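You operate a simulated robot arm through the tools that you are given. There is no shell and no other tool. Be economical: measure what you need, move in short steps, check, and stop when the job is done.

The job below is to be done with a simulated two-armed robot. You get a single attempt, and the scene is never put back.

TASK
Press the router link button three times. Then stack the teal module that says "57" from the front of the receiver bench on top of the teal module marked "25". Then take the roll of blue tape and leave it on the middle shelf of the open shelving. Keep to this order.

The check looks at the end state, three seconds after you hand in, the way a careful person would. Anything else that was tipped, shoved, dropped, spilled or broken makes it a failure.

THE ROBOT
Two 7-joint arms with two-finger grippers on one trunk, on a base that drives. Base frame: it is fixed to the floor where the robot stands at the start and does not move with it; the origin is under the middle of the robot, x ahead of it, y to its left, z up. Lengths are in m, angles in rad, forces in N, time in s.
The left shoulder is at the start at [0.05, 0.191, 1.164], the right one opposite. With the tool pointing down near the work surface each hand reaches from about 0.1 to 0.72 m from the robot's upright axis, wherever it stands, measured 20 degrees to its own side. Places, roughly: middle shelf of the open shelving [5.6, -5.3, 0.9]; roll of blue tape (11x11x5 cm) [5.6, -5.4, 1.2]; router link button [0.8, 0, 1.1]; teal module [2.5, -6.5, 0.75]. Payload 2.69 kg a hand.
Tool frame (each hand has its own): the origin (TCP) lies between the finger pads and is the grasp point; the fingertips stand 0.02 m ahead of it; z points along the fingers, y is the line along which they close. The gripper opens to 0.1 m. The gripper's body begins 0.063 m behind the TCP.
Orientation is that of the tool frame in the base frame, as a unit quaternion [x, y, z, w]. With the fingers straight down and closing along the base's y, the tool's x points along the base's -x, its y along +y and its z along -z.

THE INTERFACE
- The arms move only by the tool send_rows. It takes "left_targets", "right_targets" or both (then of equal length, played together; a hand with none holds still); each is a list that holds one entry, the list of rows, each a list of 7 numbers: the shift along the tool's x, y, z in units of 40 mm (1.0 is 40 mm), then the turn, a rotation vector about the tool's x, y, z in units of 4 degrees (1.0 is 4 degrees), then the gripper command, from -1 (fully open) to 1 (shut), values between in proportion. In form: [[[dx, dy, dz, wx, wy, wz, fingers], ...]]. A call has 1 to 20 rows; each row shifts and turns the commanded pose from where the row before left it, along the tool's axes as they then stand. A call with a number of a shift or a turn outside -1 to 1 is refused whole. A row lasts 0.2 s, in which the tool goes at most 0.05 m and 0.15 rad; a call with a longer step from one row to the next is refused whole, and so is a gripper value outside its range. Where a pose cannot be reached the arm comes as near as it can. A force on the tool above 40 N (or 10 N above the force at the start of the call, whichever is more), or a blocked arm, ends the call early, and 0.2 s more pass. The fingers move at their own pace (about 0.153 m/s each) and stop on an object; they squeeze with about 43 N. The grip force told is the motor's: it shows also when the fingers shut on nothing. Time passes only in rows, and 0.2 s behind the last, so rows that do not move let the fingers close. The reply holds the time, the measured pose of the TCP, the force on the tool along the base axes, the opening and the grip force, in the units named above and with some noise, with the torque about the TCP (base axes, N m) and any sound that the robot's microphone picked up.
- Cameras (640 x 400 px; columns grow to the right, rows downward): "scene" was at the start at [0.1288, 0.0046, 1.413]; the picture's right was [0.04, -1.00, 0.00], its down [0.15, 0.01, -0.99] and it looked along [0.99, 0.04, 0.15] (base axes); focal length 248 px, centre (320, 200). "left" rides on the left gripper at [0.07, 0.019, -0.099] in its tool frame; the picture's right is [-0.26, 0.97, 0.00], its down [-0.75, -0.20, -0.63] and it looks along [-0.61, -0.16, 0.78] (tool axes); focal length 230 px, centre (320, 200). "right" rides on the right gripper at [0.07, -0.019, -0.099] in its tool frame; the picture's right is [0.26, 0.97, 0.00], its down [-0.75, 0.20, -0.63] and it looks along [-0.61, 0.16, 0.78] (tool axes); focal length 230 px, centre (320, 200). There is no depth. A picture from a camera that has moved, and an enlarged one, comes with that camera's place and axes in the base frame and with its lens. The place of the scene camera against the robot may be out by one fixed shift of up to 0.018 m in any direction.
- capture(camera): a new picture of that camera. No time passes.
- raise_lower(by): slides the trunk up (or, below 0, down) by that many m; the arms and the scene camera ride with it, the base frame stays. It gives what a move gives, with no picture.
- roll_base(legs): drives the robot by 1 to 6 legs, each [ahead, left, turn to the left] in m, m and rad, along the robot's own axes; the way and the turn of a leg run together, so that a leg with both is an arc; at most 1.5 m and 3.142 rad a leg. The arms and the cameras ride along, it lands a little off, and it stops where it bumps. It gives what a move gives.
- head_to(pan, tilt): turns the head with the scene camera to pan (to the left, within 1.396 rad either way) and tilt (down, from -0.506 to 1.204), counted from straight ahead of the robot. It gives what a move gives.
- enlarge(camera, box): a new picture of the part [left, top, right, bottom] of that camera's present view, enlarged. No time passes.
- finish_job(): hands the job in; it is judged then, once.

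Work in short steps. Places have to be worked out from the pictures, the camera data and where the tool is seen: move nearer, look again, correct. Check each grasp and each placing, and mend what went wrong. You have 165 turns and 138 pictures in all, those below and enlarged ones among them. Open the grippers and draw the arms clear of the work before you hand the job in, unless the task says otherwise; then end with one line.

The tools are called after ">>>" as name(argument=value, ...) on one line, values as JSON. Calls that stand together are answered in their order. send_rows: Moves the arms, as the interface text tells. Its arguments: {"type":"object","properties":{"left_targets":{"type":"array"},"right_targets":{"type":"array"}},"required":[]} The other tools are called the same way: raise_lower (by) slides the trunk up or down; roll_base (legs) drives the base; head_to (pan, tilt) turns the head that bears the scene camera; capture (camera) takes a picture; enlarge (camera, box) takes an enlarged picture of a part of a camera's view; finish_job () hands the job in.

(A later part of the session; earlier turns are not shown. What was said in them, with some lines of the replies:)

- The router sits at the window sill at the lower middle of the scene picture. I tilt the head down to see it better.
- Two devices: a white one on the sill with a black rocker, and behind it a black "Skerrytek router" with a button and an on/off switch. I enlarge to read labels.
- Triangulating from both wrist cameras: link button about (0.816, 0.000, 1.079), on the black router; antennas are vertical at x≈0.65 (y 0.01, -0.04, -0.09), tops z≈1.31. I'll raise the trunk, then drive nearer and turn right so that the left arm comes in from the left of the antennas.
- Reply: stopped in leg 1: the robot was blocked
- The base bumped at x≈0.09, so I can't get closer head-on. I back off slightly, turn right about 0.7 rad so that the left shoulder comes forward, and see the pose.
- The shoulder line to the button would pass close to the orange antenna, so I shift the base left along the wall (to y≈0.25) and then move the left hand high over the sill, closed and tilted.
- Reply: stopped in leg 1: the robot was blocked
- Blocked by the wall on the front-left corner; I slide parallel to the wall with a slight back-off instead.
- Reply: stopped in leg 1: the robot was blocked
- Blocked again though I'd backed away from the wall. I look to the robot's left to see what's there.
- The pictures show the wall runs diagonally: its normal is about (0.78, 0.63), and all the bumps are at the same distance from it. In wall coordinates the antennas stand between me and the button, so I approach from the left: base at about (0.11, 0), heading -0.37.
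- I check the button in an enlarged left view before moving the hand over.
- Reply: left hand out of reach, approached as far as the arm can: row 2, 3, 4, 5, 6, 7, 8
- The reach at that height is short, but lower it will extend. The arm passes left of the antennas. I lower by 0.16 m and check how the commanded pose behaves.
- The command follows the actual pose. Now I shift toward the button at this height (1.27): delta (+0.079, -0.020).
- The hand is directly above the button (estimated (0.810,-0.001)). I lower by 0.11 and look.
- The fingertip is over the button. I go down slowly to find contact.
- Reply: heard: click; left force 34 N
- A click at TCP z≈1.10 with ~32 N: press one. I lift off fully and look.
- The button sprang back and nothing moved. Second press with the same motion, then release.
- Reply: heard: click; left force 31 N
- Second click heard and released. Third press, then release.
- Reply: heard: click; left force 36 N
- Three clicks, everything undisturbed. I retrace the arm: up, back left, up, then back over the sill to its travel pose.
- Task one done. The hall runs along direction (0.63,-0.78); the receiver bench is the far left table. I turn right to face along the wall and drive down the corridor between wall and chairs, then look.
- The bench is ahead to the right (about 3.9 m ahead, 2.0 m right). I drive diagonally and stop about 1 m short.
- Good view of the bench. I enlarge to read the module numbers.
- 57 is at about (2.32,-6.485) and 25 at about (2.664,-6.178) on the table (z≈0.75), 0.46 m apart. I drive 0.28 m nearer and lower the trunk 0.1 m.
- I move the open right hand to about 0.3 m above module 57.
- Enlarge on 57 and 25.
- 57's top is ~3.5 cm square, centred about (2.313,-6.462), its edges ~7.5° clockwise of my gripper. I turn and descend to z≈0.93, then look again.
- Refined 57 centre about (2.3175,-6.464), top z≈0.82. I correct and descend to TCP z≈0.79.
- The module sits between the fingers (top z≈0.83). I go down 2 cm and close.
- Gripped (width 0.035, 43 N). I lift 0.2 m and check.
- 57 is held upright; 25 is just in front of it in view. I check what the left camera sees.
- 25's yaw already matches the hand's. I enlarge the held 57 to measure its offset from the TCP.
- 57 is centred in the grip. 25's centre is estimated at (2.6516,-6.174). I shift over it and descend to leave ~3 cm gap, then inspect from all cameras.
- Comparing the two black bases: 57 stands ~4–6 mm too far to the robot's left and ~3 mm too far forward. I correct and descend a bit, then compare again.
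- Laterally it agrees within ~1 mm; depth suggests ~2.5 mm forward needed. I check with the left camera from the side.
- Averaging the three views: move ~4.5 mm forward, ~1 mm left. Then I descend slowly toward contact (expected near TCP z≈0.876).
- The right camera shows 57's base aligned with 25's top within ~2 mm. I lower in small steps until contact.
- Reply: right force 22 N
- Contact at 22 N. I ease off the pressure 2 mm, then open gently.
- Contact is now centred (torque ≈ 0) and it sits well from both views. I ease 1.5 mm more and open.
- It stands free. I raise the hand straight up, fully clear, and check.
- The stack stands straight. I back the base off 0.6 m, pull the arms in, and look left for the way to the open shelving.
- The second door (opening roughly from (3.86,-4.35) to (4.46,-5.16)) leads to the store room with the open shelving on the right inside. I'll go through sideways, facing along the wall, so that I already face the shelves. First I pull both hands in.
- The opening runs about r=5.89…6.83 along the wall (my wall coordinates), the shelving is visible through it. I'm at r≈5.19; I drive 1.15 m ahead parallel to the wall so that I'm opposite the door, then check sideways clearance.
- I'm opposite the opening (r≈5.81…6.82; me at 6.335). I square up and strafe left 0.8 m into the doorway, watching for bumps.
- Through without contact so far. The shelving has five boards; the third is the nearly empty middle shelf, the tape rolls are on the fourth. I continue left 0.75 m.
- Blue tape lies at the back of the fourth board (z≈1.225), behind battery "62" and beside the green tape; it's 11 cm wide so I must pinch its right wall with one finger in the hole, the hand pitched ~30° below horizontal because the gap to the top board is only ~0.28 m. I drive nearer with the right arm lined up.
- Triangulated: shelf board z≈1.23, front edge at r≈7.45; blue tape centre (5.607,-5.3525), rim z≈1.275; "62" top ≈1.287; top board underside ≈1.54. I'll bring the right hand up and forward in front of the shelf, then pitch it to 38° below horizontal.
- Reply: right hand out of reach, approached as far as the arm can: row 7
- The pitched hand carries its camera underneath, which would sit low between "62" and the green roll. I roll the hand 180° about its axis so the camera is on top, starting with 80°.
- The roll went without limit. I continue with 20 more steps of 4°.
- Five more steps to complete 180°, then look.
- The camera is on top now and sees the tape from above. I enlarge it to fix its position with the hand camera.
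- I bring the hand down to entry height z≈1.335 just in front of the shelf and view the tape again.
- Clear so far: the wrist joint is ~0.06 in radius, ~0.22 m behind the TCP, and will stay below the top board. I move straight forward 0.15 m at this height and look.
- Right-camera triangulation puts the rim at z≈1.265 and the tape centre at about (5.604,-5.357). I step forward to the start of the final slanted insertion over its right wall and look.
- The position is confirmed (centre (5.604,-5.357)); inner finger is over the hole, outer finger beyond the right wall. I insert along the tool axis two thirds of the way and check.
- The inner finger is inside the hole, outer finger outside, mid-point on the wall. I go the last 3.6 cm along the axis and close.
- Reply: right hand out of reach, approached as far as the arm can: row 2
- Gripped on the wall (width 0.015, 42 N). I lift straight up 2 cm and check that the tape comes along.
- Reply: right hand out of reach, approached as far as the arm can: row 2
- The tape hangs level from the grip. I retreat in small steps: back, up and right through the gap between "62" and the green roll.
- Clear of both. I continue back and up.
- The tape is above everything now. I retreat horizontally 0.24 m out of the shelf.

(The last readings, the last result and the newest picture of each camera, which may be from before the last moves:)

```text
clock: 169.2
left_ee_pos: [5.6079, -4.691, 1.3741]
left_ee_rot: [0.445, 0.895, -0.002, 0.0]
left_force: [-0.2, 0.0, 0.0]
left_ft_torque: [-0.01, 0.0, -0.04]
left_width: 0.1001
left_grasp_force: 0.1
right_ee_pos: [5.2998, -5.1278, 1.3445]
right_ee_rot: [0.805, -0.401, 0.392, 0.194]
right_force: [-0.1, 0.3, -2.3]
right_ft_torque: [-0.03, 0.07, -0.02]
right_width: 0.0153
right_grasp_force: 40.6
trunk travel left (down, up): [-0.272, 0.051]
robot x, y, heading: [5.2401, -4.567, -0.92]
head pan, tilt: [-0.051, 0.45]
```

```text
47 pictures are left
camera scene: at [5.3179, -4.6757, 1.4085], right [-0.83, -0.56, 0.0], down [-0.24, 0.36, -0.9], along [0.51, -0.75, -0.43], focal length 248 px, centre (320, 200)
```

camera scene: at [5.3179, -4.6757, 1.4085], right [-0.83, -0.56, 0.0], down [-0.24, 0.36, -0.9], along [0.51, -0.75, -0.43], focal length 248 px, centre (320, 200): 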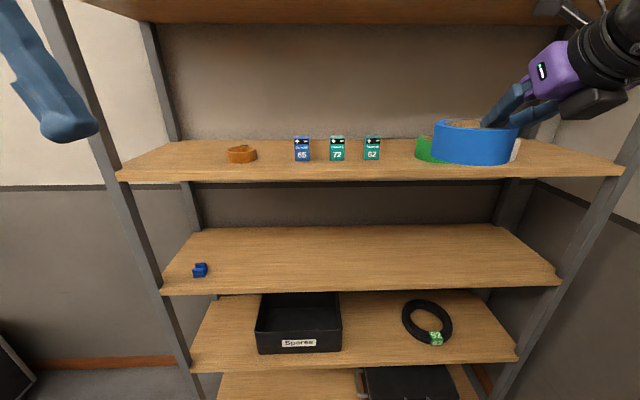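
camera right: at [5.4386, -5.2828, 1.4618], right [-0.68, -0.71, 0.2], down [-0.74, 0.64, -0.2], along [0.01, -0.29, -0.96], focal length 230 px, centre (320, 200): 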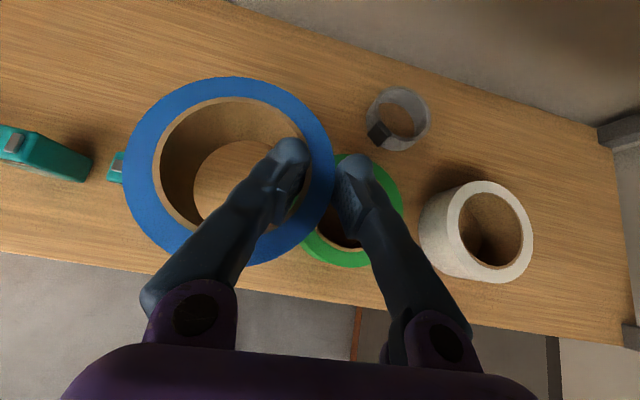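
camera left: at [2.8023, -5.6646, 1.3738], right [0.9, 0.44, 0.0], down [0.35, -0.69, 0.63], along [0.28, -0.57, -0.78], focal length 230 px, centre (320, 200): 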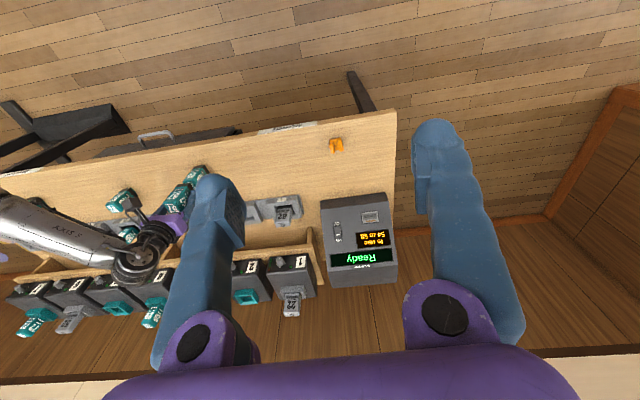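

Shelf 4 is intact and the tape is out. The middle board is at z≈0.87. I lower the trunk 0.27 m, which keeps the arm's configuration, then enter the middle shelf.

>>> raise_lower(by=-0.27)

>>> capture(camera="scene")

>>> capture(camera="right")

```text
clock: 172.0
left_ee_pos: [5.6095, -4.6924, 1.1041]
left_ee_rot: [0.446, 0.895, -0.002, 0.0]
left_force: [-0.2, 0.3, 0.8]
left_ft_torque: [0.02, 0.0, 0.02]
left_width: 0.1
left_grasp_force: 0.1
right_ee_pos: [5.3003, -5.1282, 1.0752]
right_ee_rot: [0.805, -0.401, 0.391, 0.195]
right_force: [-0.5, -0.1, -2.5]
right_ft_torque: [-0.03, 0.08, 0.03]
right_width: 0.0148
right_grasp_force: 40.7
trunk travel left (down, up): [-0.002, 0.321]
robot x, y, heading: [5.2428, -4.5681, -0.924]
head pan, tilt: [-0.051, 0.45]
```

```text
46 pictures are left
camera scene: at [5.3179, -4.6756, 1.1385], right [-0.83, -0.56, 0.0], down [-0.24, 0.36, -0.9], along [0.51, -0.74, -0.44], focal length 248 px, centre (320, 200)
```

scene: 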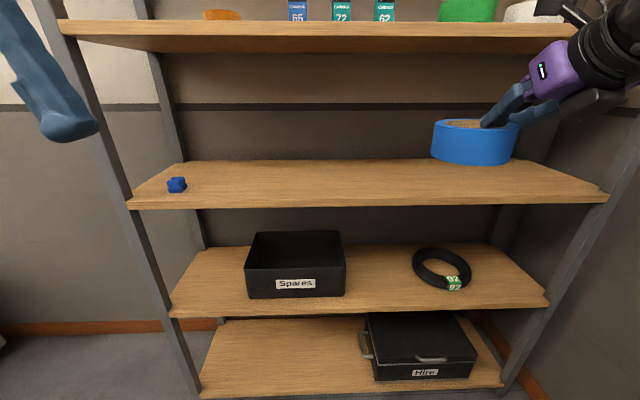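

```text
45 pictures are left
camera right: at [5.2932, -5.0907, 1.1913], right [-0.67, -0.71, 0.2], down [-0.74, 0.64, -0.2], along [0.01, -0.29, -0.96], focal length 230 px, centre (320, 200)
```

right: 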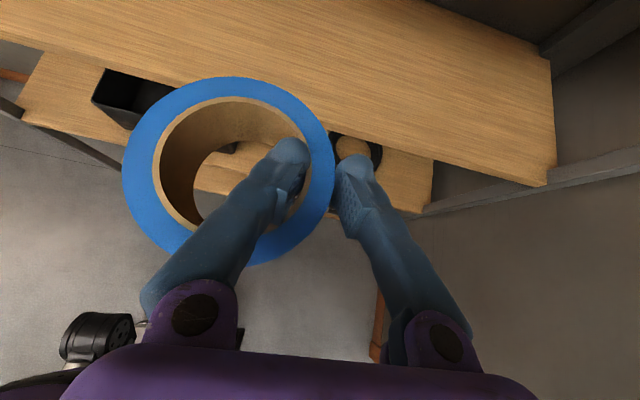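

I lower the tape to just above middle-board level (TCP z≈0.96) in front of the shelf, then move in 0.16 m.

>>> send_rows(right_targets=[[[-0.753, 0, 0.593, 0, 0, 0, 1], [-0.753, 0, 0.593, 0, 0, 0, 1], [-0.753, 0, 0.593, 0, 0, 0, 1], [0.618, 0, 0.786, 0, 0, 0, 1], [0.618, 0, 0.786, 0, 0, 0, 1]]])

>>> capture(camera="scene")

```text
clock: 173.2
left_ee_pos: [5.6095, -4.6921, 1.104]
left_ee_rot: [0.445, 0.895, -0.001, 0.0]
left_force: [-1.0, 0.9, -0.5]
left_ft_torque: [0.03, 0.01, 0.02]
left_width: 0.1003
left_grasp_force: 0.0
right_ee_pos: [5.3508, -5.1935, 0.9595]
right_ee_rot: [0.805, -0.4, 0.392, 0.195]
right_force: [-0.4, 0.0, -1.9]
right_ft_torque: [-0.03, 0.08, 0.0]
right_width: 0.0151
right_grasp_force: 41.4
trunk travel left (down, up): [-0.002, 0.321]
robot x, y, heading: [5.2382, -4.5682, -0.922]
head pan, tilt: [-0.051, 0.45]
```

```text
44 pictures are left
camera scene: at [5.3181, -4.6759, 1.1384], right [-0.83, -0.56, 0.0], down [-0.24, 0.36, -0.9], along [0.51, -0.74, -0.44], focal length 248 px, centre (320, 200)
```

scene: 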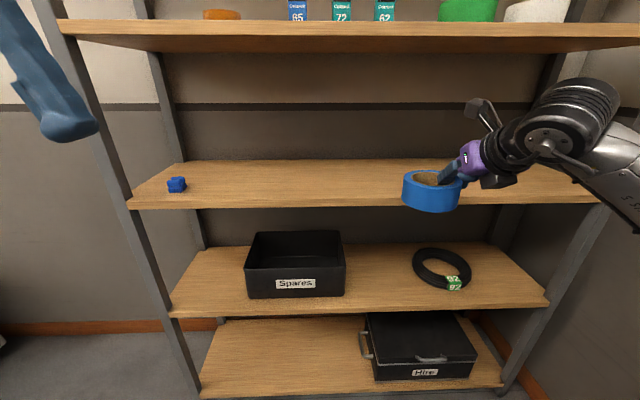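

Tape bottom ≈0.912 and board ≈0.875: clear. I move in 0.2 m more.

>>> send_rows(right_targets=[[[0.618, 0, 0.786, 0, 0, 0, 1], [0.618, 0, 0.786, 0, 0, 0, 1], [0.618, 0, 0.786, 0, 0, 0, 1], [0.618, 0, 0.786, 0, 0, 0, 1], [0.618, 0, 0.786, 0, 0, 0, 1]]])

>>> capture(camera="scene")

>>> capture(camera="right")

```text
clock: 174.4
left_ee_pos: [5.609, -4.6923, 1.1031]
left_ee_rot: [0.445, 0.895, -0.002, -0.001]
left_force: [-0.2, 0.5, -0.7]
left_ft_torque: [-0.02, 0.01, -0.05]
left_width: 0.0999
left_grasp_force: 0.0
right_ee_pos: [5.4686, -5.3534, 0.9587]
right_ee_rot: [0.806, -0.4, 0.392, 0.194]
right_force: [0.5, 0.2, -1.7]
right_ft_torque: [-0.09, 0.04, 0.01]
right_width: 0.0148
right_grasp_force: 41.4
trunk travel left (down, up): [-0.002, 0.321]
robot x, y, heading: [5.2363, -4.568, -0.922]
head pan, tilt: [-0.051, 0.45]
```

```text
43 pictures are left
camera scene: at [5.3182, -4.6757, 1.1384], right [-0.83, -0.56, 0.0], down [-0.24, 0.36, -0.9], along [0.51, -0.74, -0.44], focal length 248 px, centre (320, 200)
```

scene: 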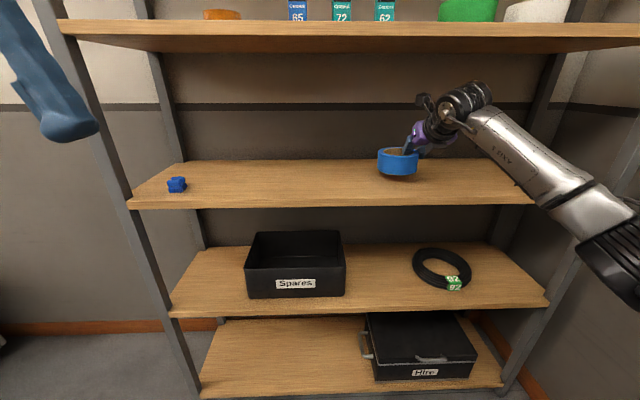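

```text
42 pictures are left
camera right: at [5.4622, -5.3147, 1.0762], right [-0.67, -0.71, 0.2], down [-0.74, 0.64, -0.2], along [0.01, -0.29, -0.96], focal length 230 px, centre (320, 200)
```

right: 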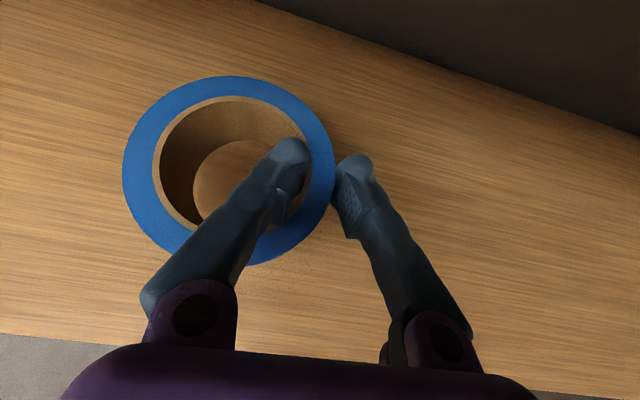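

The tape is well over the middle board. I lower it 2.5 cm, then in small steps to contact.

>>> send_rows(right_targets=[[[-0.245, 0, 0.194, 0, 0, 0, 1], [-0.245, 0, 0.194, 0, 0, 0, 1], [-0.06, 0, 0.047, 0, 0, 0, 1], [-0.06, 0, 0.047, 0, 0, 0, 1], [-0.06, 0, 0.047, 0, 0, 0, 1]]])

>>> enlarge(camera="scene", box=[340, 80, 500, 210])

```text
clock: 175.6
left_ee_pos: [5.6095, -4.6918, 1.1054]
left_ee_rot: [0.445, 0.895, -0.001, -0.001]
left_force: [0.6, 0.3, 0.2]
left_ft_torque: [0.0, -0.01, -0.01]
left_width: 0.0998
left_grasp_force: 0.1
right_ee_pos: [5.4682, -5.3508, 0.928]
right_ee_rot: [0.804, -0.4, 0.393, 0.196]
right_force: [-0.3, -3.0, 5.5]
right_ft_torque: [0.39, -0.11, -0.07]
right_width: 0.0148
right_grasp_force: 41.4
trunk travel left (down, up): [-0.002, 0.321]
robot x, y, heading: [5.2405, -4.5638, -0.923]
head pan, tilt: [-0.051, 0.45]
```

```text
3.08 times, centred on (420, 145) of scene
camera zoom: at [5.3177, -4.6753, 1.1387], right [-0.83, -0.56, 0.0], down [-0.24, 0.36, -0.9], along [0.51, -0.75, -0.43], focal length 764 px, centre (12, 369)
```

zoom: 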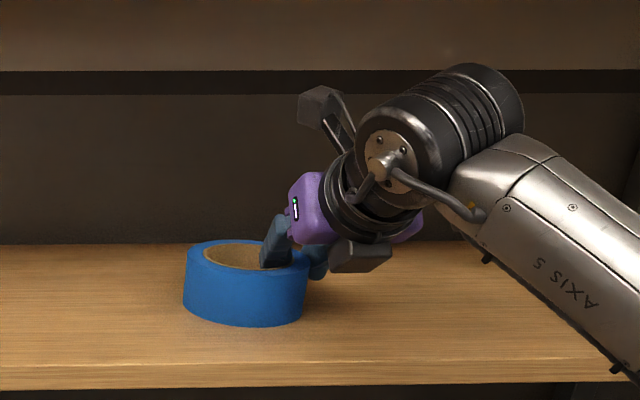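

Contact with the board (force now +5.5 N up). I go 2 mm more and open to 5 cm.

>>> send_rows(right_targets=[[[-0.03, 0, 0.024, 0, 0, 0, 1], [0, 0, 0, 0, 0, 0, 0.5], [0, 0, 0, 0, 0, 0, 0.2], [0, 0, 0, 0, 0, 0, 0], [0, 0, 0, 0, 0, 0, 0]]])

>>> capture(camera="right")

>>> enlarge(camera="scene", box=[340, 80, 500, 210])

```text
clock: 176.8
left_ee_pos: [5.6088, -4.6931, 1.1055]
left_ee_rot: [0.445, 0.895, -0.003, 0.001]
left_force: [0.4, -0.7, 0.3]
left_ft_torque: [-0.01, 0.03, 0.02]
left_width: 0.1
left_grasp_force: 0.0
right_ee_pos: [5.4679, -5.352, 0.925]
right_ee_rot: [0.806, -0.4, 0.392, 0.194]
right_force: [0.1, -0.4, -0.9]
right_ft_torque: [0.02, 0.0, 0.0]
right_width: 0.0499
right_grasp_force: 0.1
trunk travel left (down, up): [-0.002, 0.321]
robot x, y, heading: [5.2379, -4.5741, -0.921]
head pan, tilt: [-0.051, 0.45]
```

```text
40 pictures are left
camera right: at [5.4625, -5.3145, 1.0404], right [-0.67, -0.71, 0.2], down [-0.74, 0.64, -0.2], along [0.01, -0.29, -0.96], focal length 230 px, centre (320, 200)
```

right: 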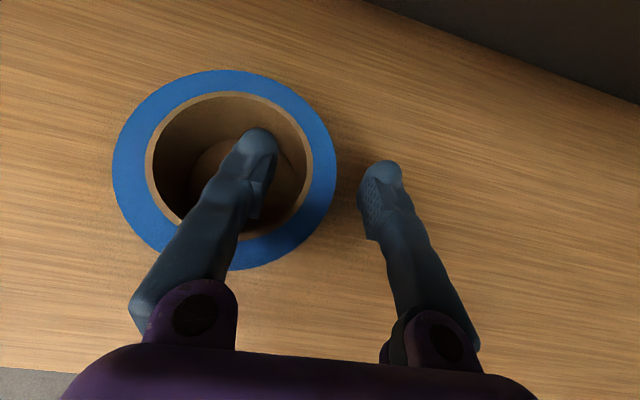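

```text
3.08 times, centred on (420, 145) of scene
camera zoom: at [5.3179, -4.6755, 1.1385], right [-0.83, -0.56, 0.0], down [-0.24, 0.36, -0.9], along [0.51, -0.74, -0.44], focal length 764 px, centre (12, 369)
```

zoom: 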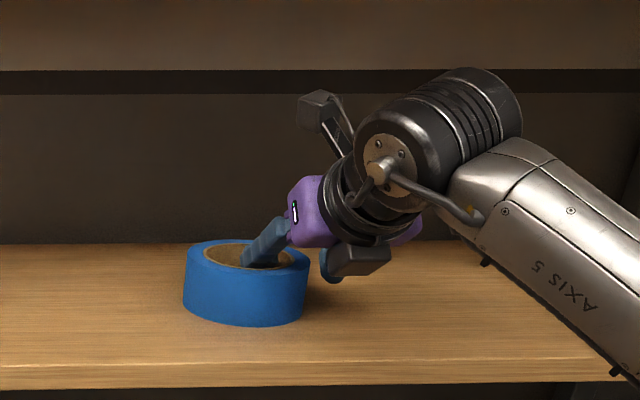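

Released and flat on the board. I withdraw: slightly up, back along the tool axis, then straight out.

>>> send_rows(right_targets=[[[0.25, 0, -0.2, 0, 0, 0, 0], [0, 0, -0.5, 0, 0, 0, 0], [0, 0, -0.8, 0, 0, 0, 0], [0, 0, -0.8, 0, 0, 0, 0], [-0.618, 0, -0.786, 0, 0, 0, 0], [-0.618, 0, -0.786, 0, 0, 0, 0], [-0.618, 0, -0.786, 0, 0, 0, 0], [-0.618, 0, -0.786, 0, 0, 0, 0], [-0.618, 0, -0.786, 0, 0, 0, 0]]])

>>> capture(camera="scene")

```text
clock: 178.8
left_ee_pos: [5.6093, -4.6923, 1.1049]
left_ee_rot: [0.445, 0.896, -0.002, 0.001]
left_force: [0.1, 0.5, 0.0]
left_ft_torque: [-0.03, 0.0, 0.03]
left_width: 0.0999
left_grasp_force: 0.1
right_ee_pos: [5.3056, -5.137, 0.9896]
right_ee_rot: [0.805, -0.401, 0.391, 0.196]
right_force: [0.6, -0.2, 0.2]
right_ft_torque: [-0.03, 0.01, -0.01]
right_width: 0.0501
right_grasp_force: 0.1
trunk travel left (down, up): [-0.002, 0.321]
robot x, y, heading: [5.2391, -4.5677, -0.924]
head pan, tilt: [-0.051, 0.45]
```

```text
38 pictures are left
camera scene: at [5.3177, -4.6754, 1.1385], right [-0.83, -0.56, 0.0], down [-0.24, 0.36, -0.9], along [0.51, -0.75, -0.43], focal length 248 px, centre (320, 200)
```

scene: 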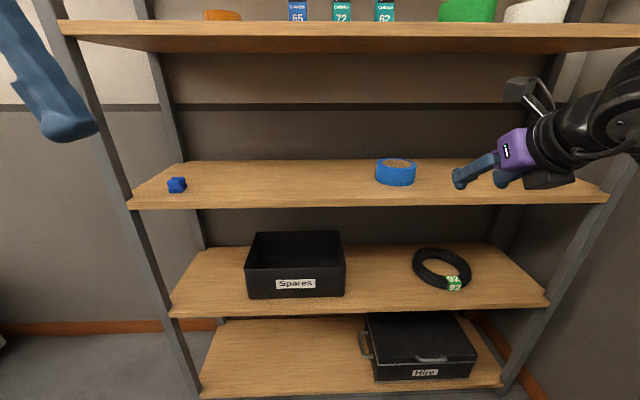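

The tape sits on the middle shelf and everything else stands as before. I back off 0.3 m, open the gripper fully, and take a last look.

>>> roll_base(legs=[[-0.3, 0.0, 0.0]])

>>> send_rows(right_targets=[[[0, 0, 0, 0, 0, 0, -1], [0, 0, 0, 0, 0, 0, -1], [0, 0, 0, 0, 0, 0, -1]]])

>>> head_to(pan=-0.05, tilt=0.1)

>>> capture(camera="scene")

```text
clock: 180.8
left_ee_pos: [5.428, -4.451, 1.1054]
left_ee_rot: [0.443, 0.897, -0.001, 0.0]
left_force: [-0.3, 0.2, 0.0]
left_ft_torque: [-0.04, 0.02, -0.01]
left_width: 0.1001
left_grasp_force: 0.0
right_ee_pos: [5.1269, -4.8987, 0.9896]
right_ee_rot: [0.807, -0.398, 0.392, 0.194]
right_force: [-0.1, 0.1, 0.3]
right_ft_torque: [0.0, 0.02, 0.01]
right_width: 0.05
right_grasp_force: 0.0
trunk travel left (down, up): [-0.002, 0.321]
robot x, y, heading: [5.0602, -4.3288, -0.918]
head pan, tilt: [-0.051, 0.45]
```

```text
clock: 181.6
left_ee_pos: [5.4267, -4.4512, 1.1051]
left_ee_rot: [0.442, 0.897, -0.002, 0.0]
left_force: [0.1, -0.6, 0.3]
left_ft_torque: [-0.01, -0.01, -0.03]
left_width: 0.0999
left_grasp_force: 0.2
right_ee_pos: [5.1276, -4.8976, 0.988]
right_ee_rot: [0.807, -0.398, 0.392, 0.193]
right_force: [0.3, -0.3, 0.0]
right_ft_torque: [0.01, -0.01, 0.01]
right_width: 0.0999
right_grasp_force: 0.0
trunk travel left (down, up): [-0.002, 0.321]
robot x, y, heading: [5.0593, -4.329, -0.921]
head pan, tilt: [-0.051, 0.45]
```

```text
clock: 182.5
left_ee_pos: [5.4276, -4.4514, 1.105]
left_ee_rot: [0.443, 0.897, -0.002, -0.001]
left_force: [1.1, 0.1, -0.4]
left_ft_torque: [-0.01, -0.01, 0.01]
left_width: 0.1
left_grasp_force: 0.0
right_ee_pos: [5.1268, -4.8975, 0.9891]
right_ee_rot: [0.806, -0.399, 0.392, 0.194]
right_force: [0.4, 0.0, -0.1]
right_ft_torque: [0.03, 0.04, 0.01]
right_width: 0.1001
right_grasp_force: 0.1
trunk travel left (down, up): [-0.002, 0.321]
robot x, y, heading: [5.0566, -4.3271, -0.919]
head pan, tilt: [-0.051, 0.099]
```

```text
37 pictures are left
camera scene: at [5.1364, -4.4354, 1.171], right [-0.83, -0.56, 0.0], down [-0.06, 0.08, -0.99], along [0.56, -0.82, -0.1], focal length 248 px, centre (320, 200)
```

scene: 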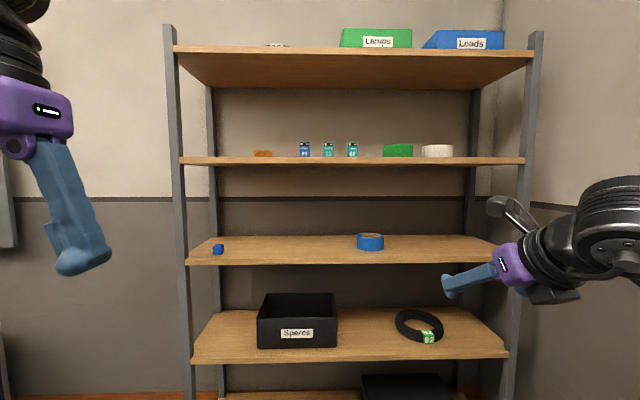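

All three parts are in place, the arms are clear and the grippers are open, so I hand the job in.

>>> finish_job()

```text
The job is handed in.
```

I finished all three steps in order and handed the job in. The link button clicked on each of three presses, module 57 is standing on module 25, and the roll of blue tape is on the middle shelf. The base bumped the studio wall a few times while lining up for the button. I saw nothing else tipped or moved, but I did not recheck the module stack after leaving the bench.
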